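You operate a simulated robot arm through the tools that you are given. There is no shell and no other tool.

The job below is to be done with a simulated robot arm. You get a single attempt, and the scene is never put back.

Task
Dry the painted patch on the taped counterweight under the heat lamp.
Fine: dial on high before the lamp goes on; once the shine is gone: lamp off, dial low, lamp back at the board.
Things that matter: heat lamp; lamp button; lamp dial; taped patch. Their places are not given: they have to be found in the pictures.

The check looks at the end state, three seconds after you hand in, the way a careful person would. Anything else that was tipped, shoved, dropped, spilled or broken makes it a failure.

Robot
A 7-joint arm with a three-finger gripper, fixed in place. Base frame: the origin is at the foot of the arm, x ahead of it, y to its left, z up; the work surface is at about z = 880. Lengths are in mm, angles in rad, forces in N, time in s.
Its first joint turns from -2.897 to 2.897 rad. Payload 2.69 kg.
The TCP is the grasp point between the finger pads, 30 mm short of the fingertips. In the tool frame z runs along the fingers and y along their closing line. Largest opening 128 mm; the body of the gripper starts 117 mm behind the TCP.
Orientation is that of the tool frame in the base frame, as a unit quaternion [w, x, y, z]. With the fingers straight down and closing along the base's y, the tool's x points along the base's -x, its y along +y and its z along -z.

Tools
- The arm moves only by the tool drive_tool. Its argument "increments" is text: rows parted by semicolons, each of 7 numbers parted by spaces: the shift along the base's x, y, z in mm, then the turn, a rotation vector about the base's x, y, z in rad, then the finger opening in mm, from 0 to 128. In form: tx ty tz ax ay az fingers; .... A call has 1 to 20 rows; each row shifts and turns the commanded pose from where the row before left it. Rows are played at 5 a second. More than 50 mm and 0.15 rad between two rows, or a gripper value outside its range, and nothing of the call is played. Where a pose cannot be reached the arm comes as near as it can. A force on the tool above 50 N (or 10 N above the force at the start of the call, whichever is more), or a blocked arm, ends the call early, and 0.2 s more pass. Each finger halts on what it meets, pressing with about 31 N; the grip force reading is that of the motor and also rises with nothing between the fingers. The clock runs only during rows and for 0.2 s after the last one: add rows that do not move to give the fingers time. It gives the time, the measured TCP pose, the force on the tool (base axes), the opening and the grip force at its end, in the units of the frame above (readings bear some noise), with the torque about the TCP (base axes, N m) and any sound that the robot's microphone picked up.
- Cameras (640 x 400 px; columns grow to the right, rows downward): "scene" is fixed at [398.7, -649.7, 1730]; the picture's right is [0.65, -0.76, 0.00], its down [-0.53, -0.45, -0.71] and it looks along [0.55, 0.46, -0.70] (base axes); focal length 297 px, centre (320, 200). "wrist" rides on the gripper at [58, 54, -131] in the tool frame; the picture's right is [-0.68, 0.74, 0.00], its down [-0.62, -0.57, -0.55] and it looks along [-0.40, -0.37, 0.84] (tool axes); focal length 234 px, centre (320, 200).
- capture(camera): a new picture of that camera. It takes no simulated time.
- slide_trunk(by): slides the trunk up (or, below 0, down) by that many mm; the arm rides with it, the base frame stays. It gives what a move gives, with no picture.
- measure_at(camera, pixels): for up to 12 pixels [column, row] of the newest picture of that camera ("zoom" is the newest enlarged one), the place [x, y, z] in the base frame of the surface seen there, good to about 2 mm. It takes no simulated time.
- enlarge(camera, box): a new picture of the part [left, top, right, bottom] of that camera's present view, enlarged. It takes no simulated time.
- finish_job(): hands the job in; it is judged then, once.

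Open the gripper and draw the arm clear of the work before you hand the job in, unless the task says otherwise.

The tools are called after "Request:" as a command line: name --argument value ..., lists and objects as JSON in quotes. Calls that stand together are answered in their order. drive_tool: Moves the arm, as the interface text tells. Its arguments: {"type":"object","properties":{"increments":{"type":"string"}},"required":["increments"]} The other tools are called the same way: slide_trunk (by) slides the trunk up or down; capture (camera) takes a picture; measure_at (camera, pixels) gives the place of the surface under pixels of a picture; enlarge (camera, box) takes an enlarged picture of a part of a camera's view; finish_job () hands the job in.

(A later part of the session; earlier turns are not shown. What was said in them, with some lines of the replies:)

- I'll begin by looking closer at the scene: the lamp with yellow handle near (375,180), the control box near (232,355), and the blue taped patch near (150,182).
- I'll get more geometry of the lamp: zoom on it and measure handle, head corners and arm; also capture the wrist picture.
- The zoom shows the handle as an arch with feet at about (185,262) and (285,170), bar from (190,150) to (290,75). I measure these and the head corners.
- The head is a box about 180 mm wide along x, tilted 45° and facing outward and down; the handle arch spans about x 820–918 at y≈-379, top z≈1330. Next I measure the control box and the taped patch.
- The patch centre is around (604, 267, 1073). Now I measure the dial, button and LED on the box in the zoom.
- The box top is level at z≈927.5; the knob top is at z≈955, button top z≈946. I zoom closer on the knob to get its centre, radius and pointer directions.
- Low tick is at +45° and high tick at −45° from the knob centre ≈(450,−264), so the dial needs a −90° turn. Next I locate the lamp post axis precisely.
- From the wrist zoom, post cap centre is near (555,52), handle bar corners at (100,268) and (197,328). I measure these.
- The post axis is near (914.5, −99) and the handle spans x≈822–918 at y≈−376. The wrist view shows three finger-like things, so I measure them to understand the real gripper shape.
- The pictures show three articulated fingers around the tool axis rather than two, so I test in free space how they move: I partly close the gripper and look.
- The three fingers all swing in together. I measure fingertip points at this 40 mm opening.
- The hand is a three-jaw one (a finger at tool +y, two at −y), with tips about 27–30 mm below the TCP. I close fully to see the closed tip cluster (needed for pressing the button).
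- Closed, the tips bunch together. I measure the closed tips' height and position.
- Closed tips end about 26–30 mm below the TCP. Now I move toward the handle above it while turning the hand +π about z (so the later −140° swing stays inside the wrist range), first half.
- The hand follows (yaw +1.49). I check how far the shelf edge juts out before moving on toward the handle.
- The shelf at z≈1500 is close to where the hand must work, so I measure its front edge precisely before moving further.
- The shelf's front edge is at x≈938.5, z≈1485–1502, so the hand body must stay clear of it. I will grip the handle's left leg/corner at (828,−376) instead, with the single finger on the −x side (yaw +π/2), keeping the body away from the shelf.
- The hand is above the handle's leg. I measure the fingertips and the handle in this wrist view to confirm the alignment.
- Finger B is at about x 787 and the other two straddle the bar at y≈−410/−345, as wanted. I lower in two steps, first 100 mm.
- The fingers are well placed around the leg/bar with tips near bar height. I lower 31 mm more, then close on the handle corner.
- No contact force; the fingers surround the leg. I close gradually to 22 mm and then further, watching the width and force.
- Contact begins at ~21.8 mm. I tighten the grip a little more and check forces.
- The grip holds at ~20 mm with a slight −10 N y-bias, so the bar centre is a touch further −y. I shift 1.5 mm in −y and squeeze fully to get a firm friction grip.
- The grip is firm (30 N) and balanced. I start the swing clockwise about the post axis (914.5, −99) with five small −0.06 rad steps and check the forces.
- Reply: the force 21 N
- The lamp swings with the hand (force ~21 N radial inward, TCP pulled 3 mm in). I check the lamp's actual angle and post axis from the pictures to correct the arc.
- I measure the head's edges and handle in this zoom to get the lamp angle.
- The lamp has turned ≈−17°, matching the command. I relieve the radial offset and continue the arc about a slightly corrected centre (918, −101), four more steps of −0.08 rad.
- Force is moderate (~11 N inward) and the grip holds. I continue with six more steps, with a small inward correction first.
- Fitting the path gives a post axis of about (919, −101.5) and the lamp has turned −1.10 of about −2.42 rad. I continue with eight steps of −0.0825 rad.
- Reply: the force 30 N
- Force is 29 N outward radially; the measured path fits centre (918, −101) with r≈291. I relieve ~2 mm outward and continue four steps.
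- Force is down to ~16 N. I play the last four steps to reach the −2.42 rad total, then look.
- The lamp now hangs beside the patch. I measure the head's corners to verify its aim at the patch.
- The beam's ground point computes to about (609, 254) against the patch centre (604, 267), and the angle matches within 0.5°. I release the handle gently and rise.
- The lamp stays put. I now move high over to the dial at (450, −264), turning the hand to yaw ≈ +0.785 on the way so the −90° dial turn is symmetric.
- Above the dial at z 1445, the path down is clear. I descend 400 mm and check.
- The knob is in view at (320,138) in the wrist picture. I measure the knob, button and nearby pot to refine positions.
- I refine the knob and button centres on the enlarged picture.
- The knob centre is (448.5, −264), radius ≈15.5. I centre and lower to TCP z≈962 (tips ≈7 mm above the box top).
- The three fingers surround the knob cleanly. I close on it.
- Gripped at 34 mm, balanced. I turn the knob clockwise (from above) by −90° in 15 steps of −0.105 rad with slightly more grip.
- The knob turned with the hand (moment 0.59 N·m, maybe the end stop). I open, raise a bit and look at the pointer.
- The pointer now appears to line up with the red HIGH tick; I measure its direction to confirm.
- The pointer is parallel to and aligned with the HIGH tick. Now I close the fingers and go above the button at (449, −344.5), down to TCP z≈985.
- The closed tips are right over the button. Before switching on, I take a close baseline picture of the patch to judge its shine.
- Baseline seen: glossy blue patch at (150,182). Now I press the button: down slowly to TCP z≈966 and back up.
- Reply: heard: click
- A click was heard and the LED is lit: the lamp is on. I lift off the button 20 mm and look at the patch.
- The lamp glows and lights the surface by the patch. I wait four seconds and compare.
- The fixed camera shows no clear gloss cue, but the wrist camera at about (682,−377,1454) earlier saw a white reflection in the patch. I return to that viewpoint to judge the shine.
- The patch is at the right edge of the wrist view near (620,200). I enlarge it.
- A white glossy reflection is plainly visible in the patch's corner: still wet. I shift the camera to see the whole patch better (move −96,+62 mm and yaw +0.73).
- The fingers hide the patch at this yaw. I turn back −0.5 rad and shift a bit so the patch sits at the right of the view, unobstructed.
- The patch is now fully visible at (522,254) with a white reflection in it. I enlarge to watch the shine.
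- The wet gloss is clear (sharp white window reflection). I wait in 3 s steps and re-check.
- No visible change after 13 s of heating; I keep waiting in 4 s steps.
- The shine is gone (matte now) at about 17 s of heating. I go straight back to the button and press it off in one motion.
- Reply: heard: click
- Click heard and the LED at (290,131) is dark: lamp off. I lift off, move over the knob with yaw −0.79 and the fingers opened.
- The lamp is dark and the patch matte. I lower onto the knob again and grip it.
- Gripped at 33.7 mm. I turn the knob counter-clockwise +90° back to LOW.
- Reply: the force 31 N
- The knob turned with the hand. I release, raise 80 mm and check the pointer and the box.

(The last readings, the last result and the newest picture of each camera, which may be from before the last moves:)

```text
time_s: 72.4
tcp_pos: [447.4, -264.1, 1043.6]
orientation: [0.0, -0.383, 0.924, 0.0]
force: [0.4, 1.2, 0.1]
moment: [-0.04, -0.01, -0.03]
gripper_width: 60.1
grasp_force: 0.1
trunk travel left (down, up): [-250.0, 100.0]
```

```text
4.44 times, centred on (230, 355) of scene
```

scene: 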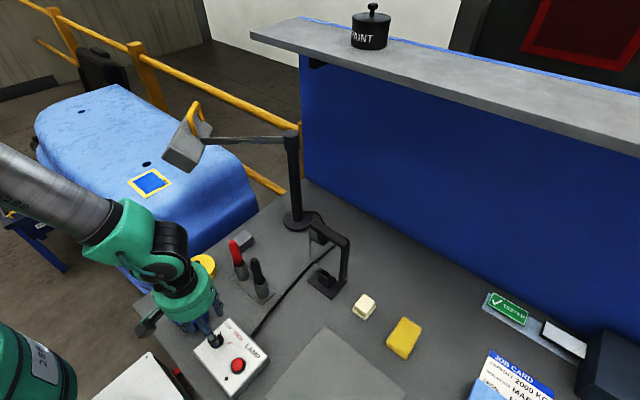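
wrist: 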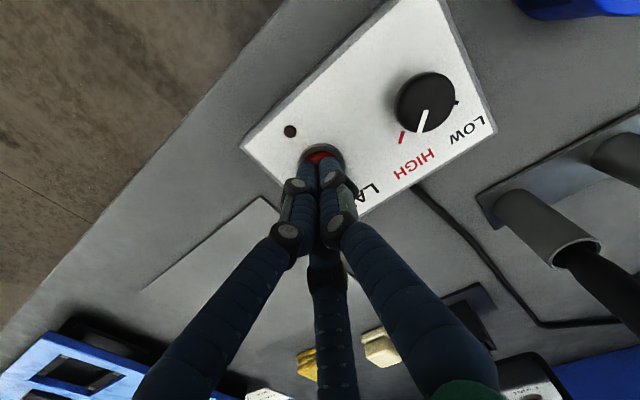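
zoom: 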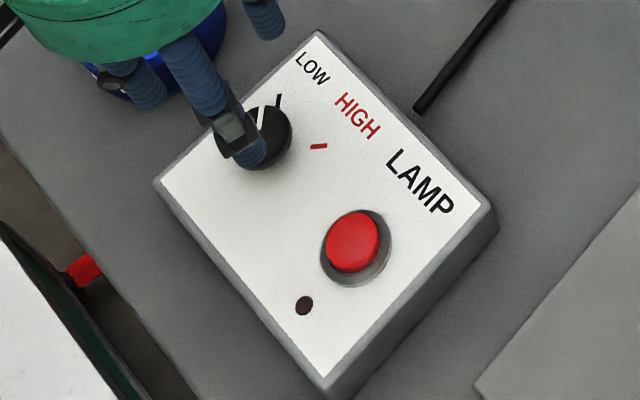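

The dial is back on LOW and the lamp LED dark. I rise to z≈1445 and go back over the lamp handle at the patch, reversing the earlier path.

Request:
drive_tool --increments "0 0 40 0 0 0 64; 0 0 40 0 0 0 64; 0 0 40 0 0 0 64; 0 0 40 0 0 0 64; 0 0 40 0 0 0 64; 0 0 40 0 0 0 64; 0 0 40 0 0 0 64; 0 0 40 0 0 0 64; 0 0 40 0 0 0 64; 0 0 41 0 0 0 64; 0 0 0 0 0 0 64"

Request:
drive_tool --increments "25.3 30.85 0 0 0 -0.117 64; 25.3 30.85 0 0 0 -0.117 64; 25.3 30.85 0 0 0 -0.117 64; 25.3 30.85 0 0 0 -0.117 64; 25.3 30.85 0 0 0 -0.117 64; 25.3 30.85 0 0 0 -0.117 64; 25.3 30.85 0 0 0 -0.117 64; 25.3 30.85 0 0 0 -0.117 64; 25.3 30.85 0 0 0 -0.117 64; 25.3 30.85 0 0 0 -0.117 64; 25.3 30.85 0 0 0 -0.117 64; 25.3 30.85 0 0 0 -0.117 64; 25.3 30.85 0 0 0 -0.117 64; 25.3 30.85 0 0 0 -0.117 64; 0 0 0 0 0 0 64; 0 0 0 0 0 0 64"

Request:
capture --camera "wrist"

Request:
capture --camera "scene"

```text
time_s: 74.8
tcp_pos: [449.0, -265.1, 1442.5]
orientation: [0.001, -0.383, 0.924, 0.0]
force: [-0.3, 0.8, 0.2]
moment: [0.0, 0.0, -0.07]
gripper_width: 64.2
grasp_force: 0.0
trunk travel left (down, up): [-250.0, 100.0]
```

```text
time_s: 78.2
tcp_pos: [802.1, 168.5, 1445.4]
orientation: [0.0, 0.414, 0.91, 0.0]
force: [-0.1, 0.3, 0.1]
moment: [0.05, -0.01, 0.01]
gripper_width: 64.0
grasp_force: 0.0
trunk travel left (down, up): [-250.0, 100.0]
```

```text
taken
```

wrist: 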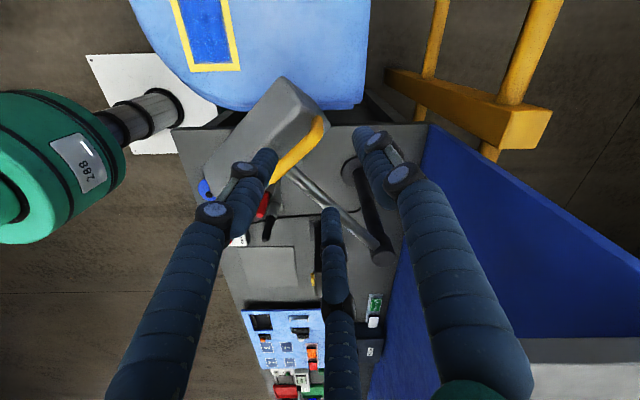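

```text
taken
```

scene: 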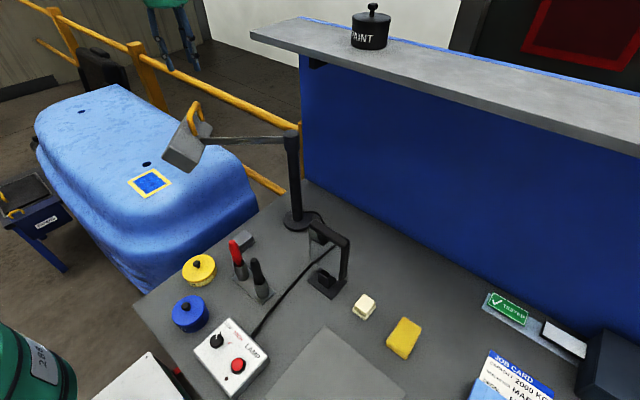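

The view matches that at release. I measure the handle corner quickly to confirm the alignment before lowering.

Request:
measure_at --camera "wrist" --pixels '[[318, 120], [310, 135], [305, 145], [295, 158], [285, 168], [315, 127], [300, 150]]'

Request:
measure_at --camera "scene" --pixels '[[193, 105], [191, 115], [200, 106], [198, 128], [196, 102]]'

```text
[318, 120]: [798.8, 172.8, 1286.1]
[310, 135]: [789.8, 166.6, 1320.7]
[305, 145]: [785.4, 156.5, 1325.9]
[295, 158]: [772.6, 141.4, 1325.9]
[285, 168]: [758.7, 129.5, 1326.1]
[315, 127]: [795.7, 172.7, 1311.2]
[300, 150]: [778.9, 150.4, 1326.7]
```

```text
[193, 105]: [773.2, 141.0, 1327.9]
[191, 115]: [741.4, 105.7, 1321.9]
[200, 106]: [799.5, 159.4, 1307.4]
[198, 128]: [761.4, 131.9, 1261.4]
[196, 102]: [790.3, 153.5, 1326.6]
```

The leg sits at about (800,168), centred under the hand. I lower to z≈1324 and grip it.

Request:
drive_tool --increments "-0.5 0 -30 0 0 0 64; 0 0 -30 0 0 0 64; 0 0 -30 0 0 0 64; 0 0 -16 0 0 0 64; 0 0 -15 0 0 0 64; 0 0 0 0 0 0 64; 0 0 0 0 0 0 40; 0 0 0 0 0 0 28; 0 0 0 0 0 0 20; 0 0 0 0 0 0 14; 0 0 0 0 0 0 14"

Request:
capture --camera "wrist"

```text
time_s: 80.6
tcp_pos: [801.1, 168.7, 1322.9]
orientation: [0.0, 0.414, 0.91, 0.0]
force: [2.7, -7.4, -1.5]
moment: [-0.06, 0.0, 0.04]
gripper_width: 19.9
grasp_force: 5.0
trunk travel left (down, up): [-250.0, 100.0]
```

```text
taken
```

wrist: 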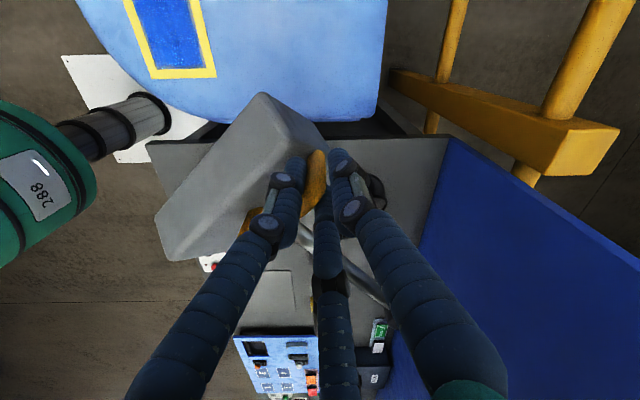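

Grip is good. I squeeze fully and start the return swing counter-clockwise about (919, −98), five steps first.

Request:
drive_tool --increments "0 0 0 0 0 0 4; 0 0 0 0 0 0 0; 0 0 0 0 0 0 0; -21.62 -10.64 0 0 0 0.0825 0; -20.67 -12.39 0 0 0 0.0825 0; -19.58 -14.05 0 0 0 0.0825 0; -18.36 -15.61 0 0 0 0.0825 0; -17.01 -17.07 0 0 0 0.0825 0; 0 0 0 0 0 0 0"

Request:
capture --camera "scene"

```text
time_s: 82.6
tcp_pos: [704.4, 98.7, 1322.0]
orientation: [-0.001, 0.216, 0.976, 0.0]
force: [4.2, -3.4, -9.3]
moment: [-0.26, 0.17, 0.13]
gripper_width: 19.2
grasp_force: 30.7
trunk travel left (down, up): [-250.0, 100.0]
```

```text
taken
```

scene: 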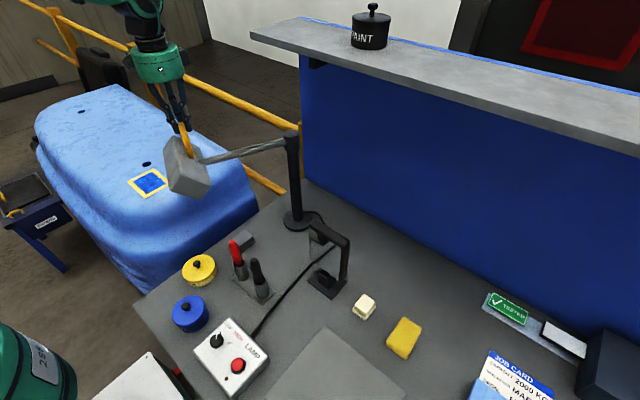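

Forces are small and the lamp follows. I continue with ten more steps.

Request:
drive_tool --increments "-15.54 -18.42 0 0 0 0.0825 0; -13.97 -19.64 0 0 0 0.0825 0; -12.31 -20.72 0 0 0 0.0825 0; -10.56 -21.67 0 0 0 0.0825 0; -8.73 -22.46 0 0 0 0.0825 0; -6.85 -23.11 0 0 0 0.0825 0; -4.92 -23.59 0 0 0 0.0825 0; -2.96 -23.92 0 0 0 0.0825 0; -0.98 -24.08 0 0 0 0.0825 0; 0 0 0 0 0 0 0"

```text
time_s: 84.8
tcp_pos: [627.0, -98.5, 1322.8]
orientation: [-0.001, -0.153, 0.988, 0.001]
force: [-12.7, 0.3, -24.8]
moment: [-0.17, 0.11, -0.1]
gripper_width: 19.3
grasp_force: 30.4
trunk travel left (down, up): [-250.0, 100.0]
```

There is some −25 N vertical and −13 N radial load; I relax it with a small (−0.8, 0, −1) shift and continue for five steps.

Request:
drive_tool --increments "-0.8 0 -1.0 0 0 0 0; 1.0 -24.08 0 0 0 0.0825 0; 2.99 -23.91 0 0 0 0.0825 0; 4.95 -23.59 0 0 0 0.0825 0; 6.87 -23.1 0 0 0 0.0825 0; 8.75 -22.45 0 0 0 0.0825 0; 0 0 0 0 0 0 0"

Request:
capture --camera "scene"

```text
time_s: 86.4
tcp_pos: [651.2, -216.6, 1322.2]
orientation: [0.0, -0.352, 0.936, 0.0]
force: [-10.4, -4.5, -11.7]
moment: [-0.43, -0.05, -0.03]
gripper_width: 19.4
grasp_force: 30.9
trunk travel left (down, up): [-250.0, 100.0]
```

```text
taken
```

scene: 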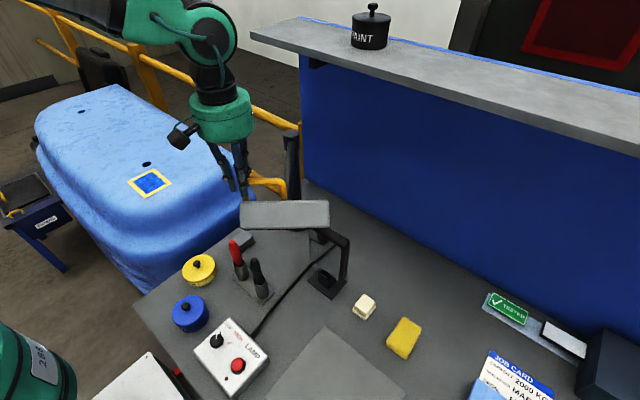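

Loads are modest (~11 N radial). I continue with five further steps and a small outward relief.

Request:
drive_tool --increments "-0.8 -0.3 -0.5 0 0 0 0; 10.58 -21.66 0 0 0 0.0825 0; 12.32 -20.71 0 0 0 0.0825 0; 13.99 -19.62 0 0 0 0.0825 0; 15.56 -18.41 0 0 0 0.0825 0; 17.02 -17.06 0 0 0 0.0825 0; 0 0 0 0 0 0 0"

```text
time_s: 88.0
tcp_pos: [720.9, -315.0, 1323.2]
orientation: [0.001, -0.535, 0.845, -0.001]
force: [-3.3, -2.0, 0.9]
moment: [-0.33, -0.49, 0.05]
gripper_width: 19.3
grasp_force: 31.1
trunk travel left (down, up): [-250.0, 100.0]
```

Loads are near zero. Remaining rotation is about 0.44 rad; I play four more steps and measure the head.

Request:
drive_tool --increments "18.37 -15.6 0 0 0 0.0825 0; 19.6 -14.03 0 0 0 0.0825 0; 20.69 -12.37 0 0 0 0.0825 0; 21.63 -10.62 0 0 0 0.0825 0; 0 0 0 0 0 0 0"

Request:
enlarge --camera "scene" --box '[270, 100, 430, 230]'

```text
time_s: 89.2
tcp_pos: [800.9, -365.8, 1322.3]
orientation: [0.0, -0.667, 0.745, 0.0]
force: [-2.4, -6.3, 3.7]
moment: [-0.16, -0.31, 0.03]
gripper_width: 19.5
grasp_force: 30.7
trunk travel left (down, up): [-250.0, 100.0]
```

```text
3.08 times, centred on (350, 165) of scene
```

zoom: 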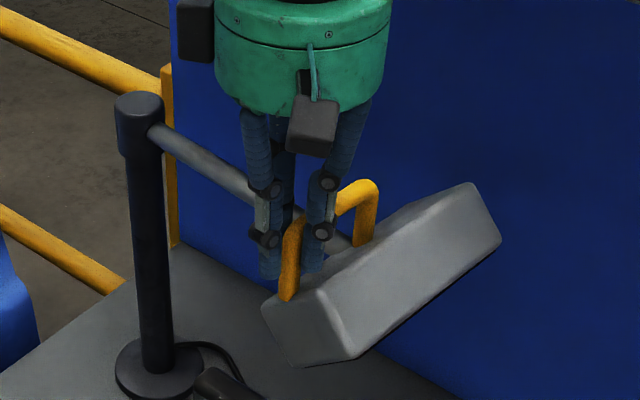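

About 0.11 rad remains. I do two last small steps and then measure the head against its original place (edges at y≈−409/−445, x 824–1004).

Request:
drive_tool --increments "9.5 -4.2 0 0 0 0.036 0; 9.6 -3.7 0 0 0 0.037 0; 9.6 -3.2 0 0 0 0.037 0; 0 0 0 0 0 0 0"

Request:
enlarge --camera "scene" --box '[330, 140, 426, 220]'

```text
time_s: 90.2
tcp_pos: [828.5, -376.9, 1323.6]
orientation: [0.0, -0.707, 0.708, 0.0]
force: [-8.6, -6.8, 5.9]
moment: [-0.1, 0.23, -0.06]
gripper_width: 19.1
grasp_force: 31.2
trunk travel left (down, up): [-250.0, 100.0]
```

```text
5.00 times, centred on (378, 180) of scene
```

zoom: 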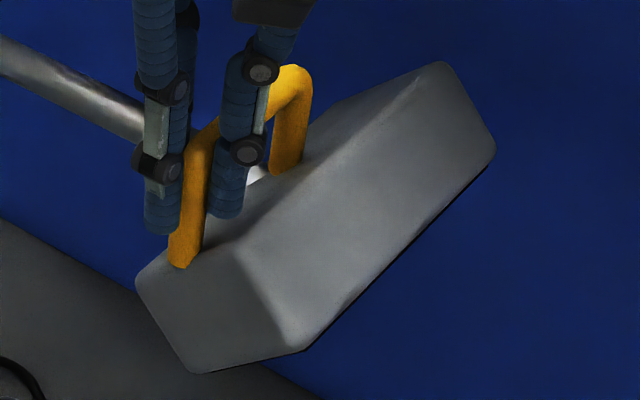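

The head's outline matches the original picture to within a pixel. I release gently and rise straight up.

Request:
drive_tool --increments "0 0 0 0 0 0 16; 0 0 0 0 0 0 24; 0 0 0 0 0 0 36; 0 0 0 0 0 0 50; 0 0 0 0 0 0 64; 0 0 0 0 0 0 64; 0 0 12 0 0 0 64; 0 0 20 0 0 0 64; 0 0 30 0 0 0 64; 0 0 30 0 0 0 64; 0 0 30 0 0 0 64; 0 0 0 0 0 0 64"

Request:
enlarge --camera "scene" --box '[330, 140, 426, 220]'

Request:
capture --camera "scene"

```text
time_s: 92.8
tcp_pos: [828.1, -377.5, 1444.8]
orientation: [0.001, 0.707, -0.707, 0.0]
force: [0.1, -0.7, 0.4]
moment: [-0.02, -0.02, 0.06]
gripper_width: 64.1
grasp_force: 0.0
trunk travel left (down, up): [-250.0, 100.0]
```

```text
5.00 times, centred on (378, 180) of scene
```

zoom: 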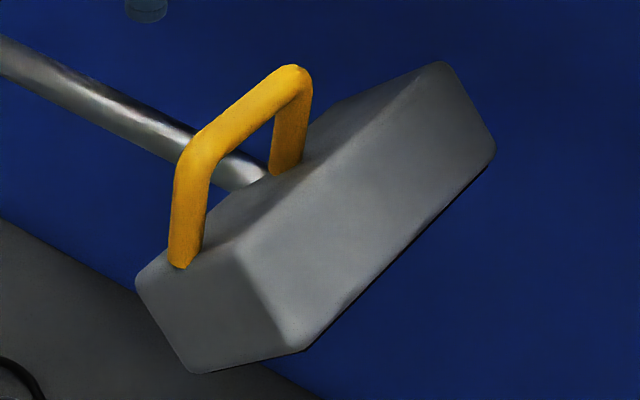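

```text
taken
```

scene: 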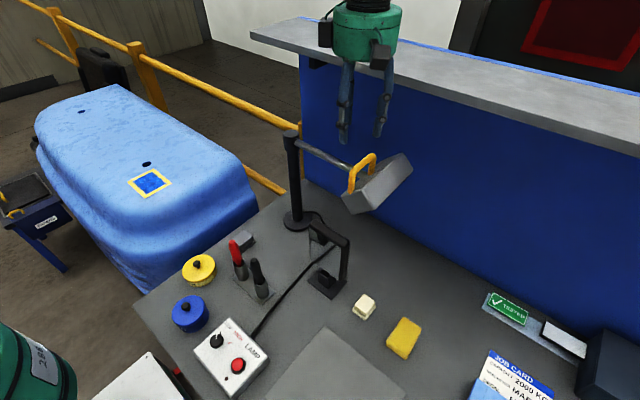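

The lamp is exactly where it started and everything else looks untouched. I draw the arm back to its start area with the gripper open, then check the box and patch once more.

Request:
drive_tool --increments "-15.4 25 1 0 0 -0.13 64; -15.4 25 1 0 0 -0.13 64; -15.4 25 1 0 0 -0.13 64; -15.4 25 1 0 0 -0.13 64; -15.4 25 1 0 0 -0.13 80; -15.4 25 1 0 0 -0.13 100; -15.4 25 1 0 0 -0.13 128; -15.4 25 1 0 0 -0.13 128; -15.4 25 1 0 0 -0.13 128; -15.4 25 1 0 0 -0.13 128; -15.4 25 0 0 0 -0.13 128; -15.4 25 0 0 0 -0.13 128; 0 0 0 0 0 0 128"

Request:
capture --camera "wrist"

Request:
enlarge --camera "scene" --box '[186, 310, 282, 400]'

Request:
enlarge --camera "scene" --box '[120, 160, 180, 205]'

Request:
capture --camera "scene"

```text
time_s: 95.6
tcp_pos: [643.2, -76.2, 1453.4]
orientation: [0.0, -0.005, 1.0, -0.001]
force: [-1.5, 0.9, 0.1]
moment: [-0.03, -0.02, 0.02]
gripper_width: 128.1
grasp_force: 0.1
trunk travel left (down, up): [-250.0, 100.0]
```

```text
taken
```

wrist: 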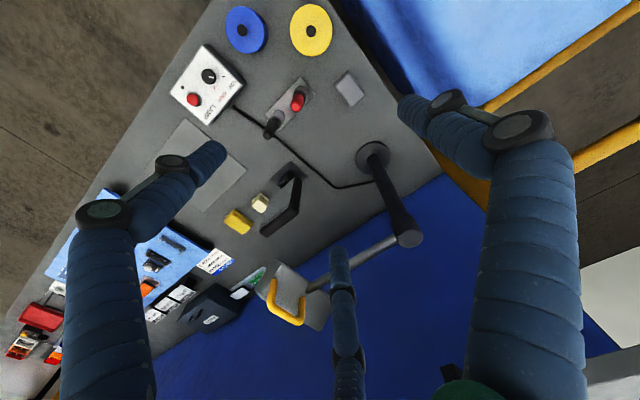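

```text
4.44 times, centred on (234, 355) of scene
```

zoom: 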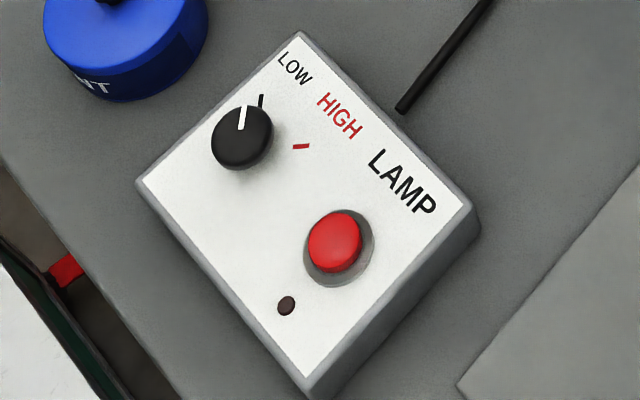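

```text
8.89 times, centred on (150, 182) of scene
```

zoom: 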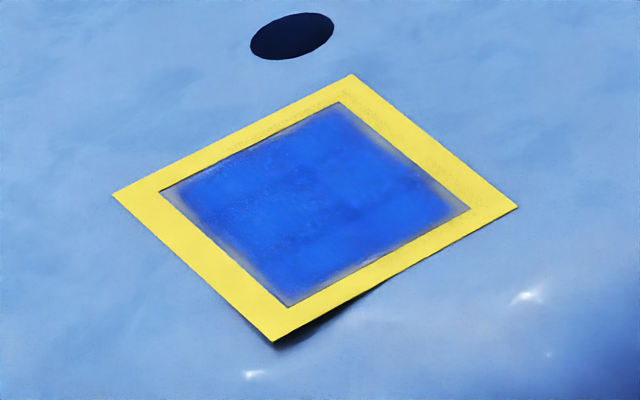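

```text
taken
```

scene: 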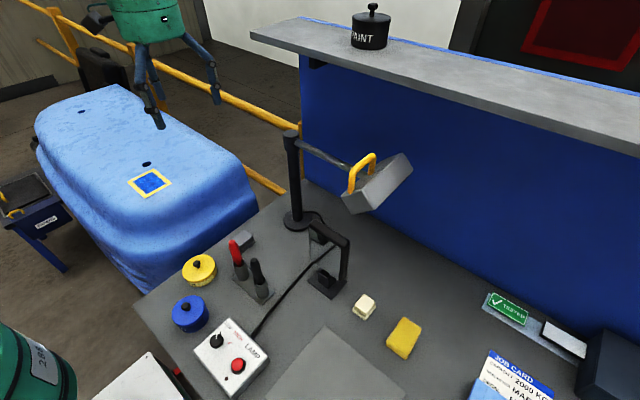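

The patch is matte, the lamp is off (LED dark), the dial is on LOW, the lamp is back at the board, and nothing else looks moved. The arm is clear with the gripper open, so I hand in.

Request:
finish_job

```text
The job is handed in.
```

The painted patch is dry: the glossy reflection was gone after about 17 s of heating on high, and I then switched the lamp off.

- **Dial and lamp order:** I set the dial to HIGH before switching the lamp on. After switching it off I turned the dial back to LOW. The lamp's LED is dark.
- **Lamp position:** The lamp is back at the board, and its outline in the camera picture looks the same as at the start.
- **Heating time:** The lamp stayed on about 3 s after I saw the shine was gone, while the arm travelled back to the button. The final picture shows a plain matte patch.
- **Everything else:** I saw nothing tipped, shoved or spilled in the last pictures. The arm is back near its start position, clear of the work, with the gripper open.

I have handed the job in, and no result has come back yet.
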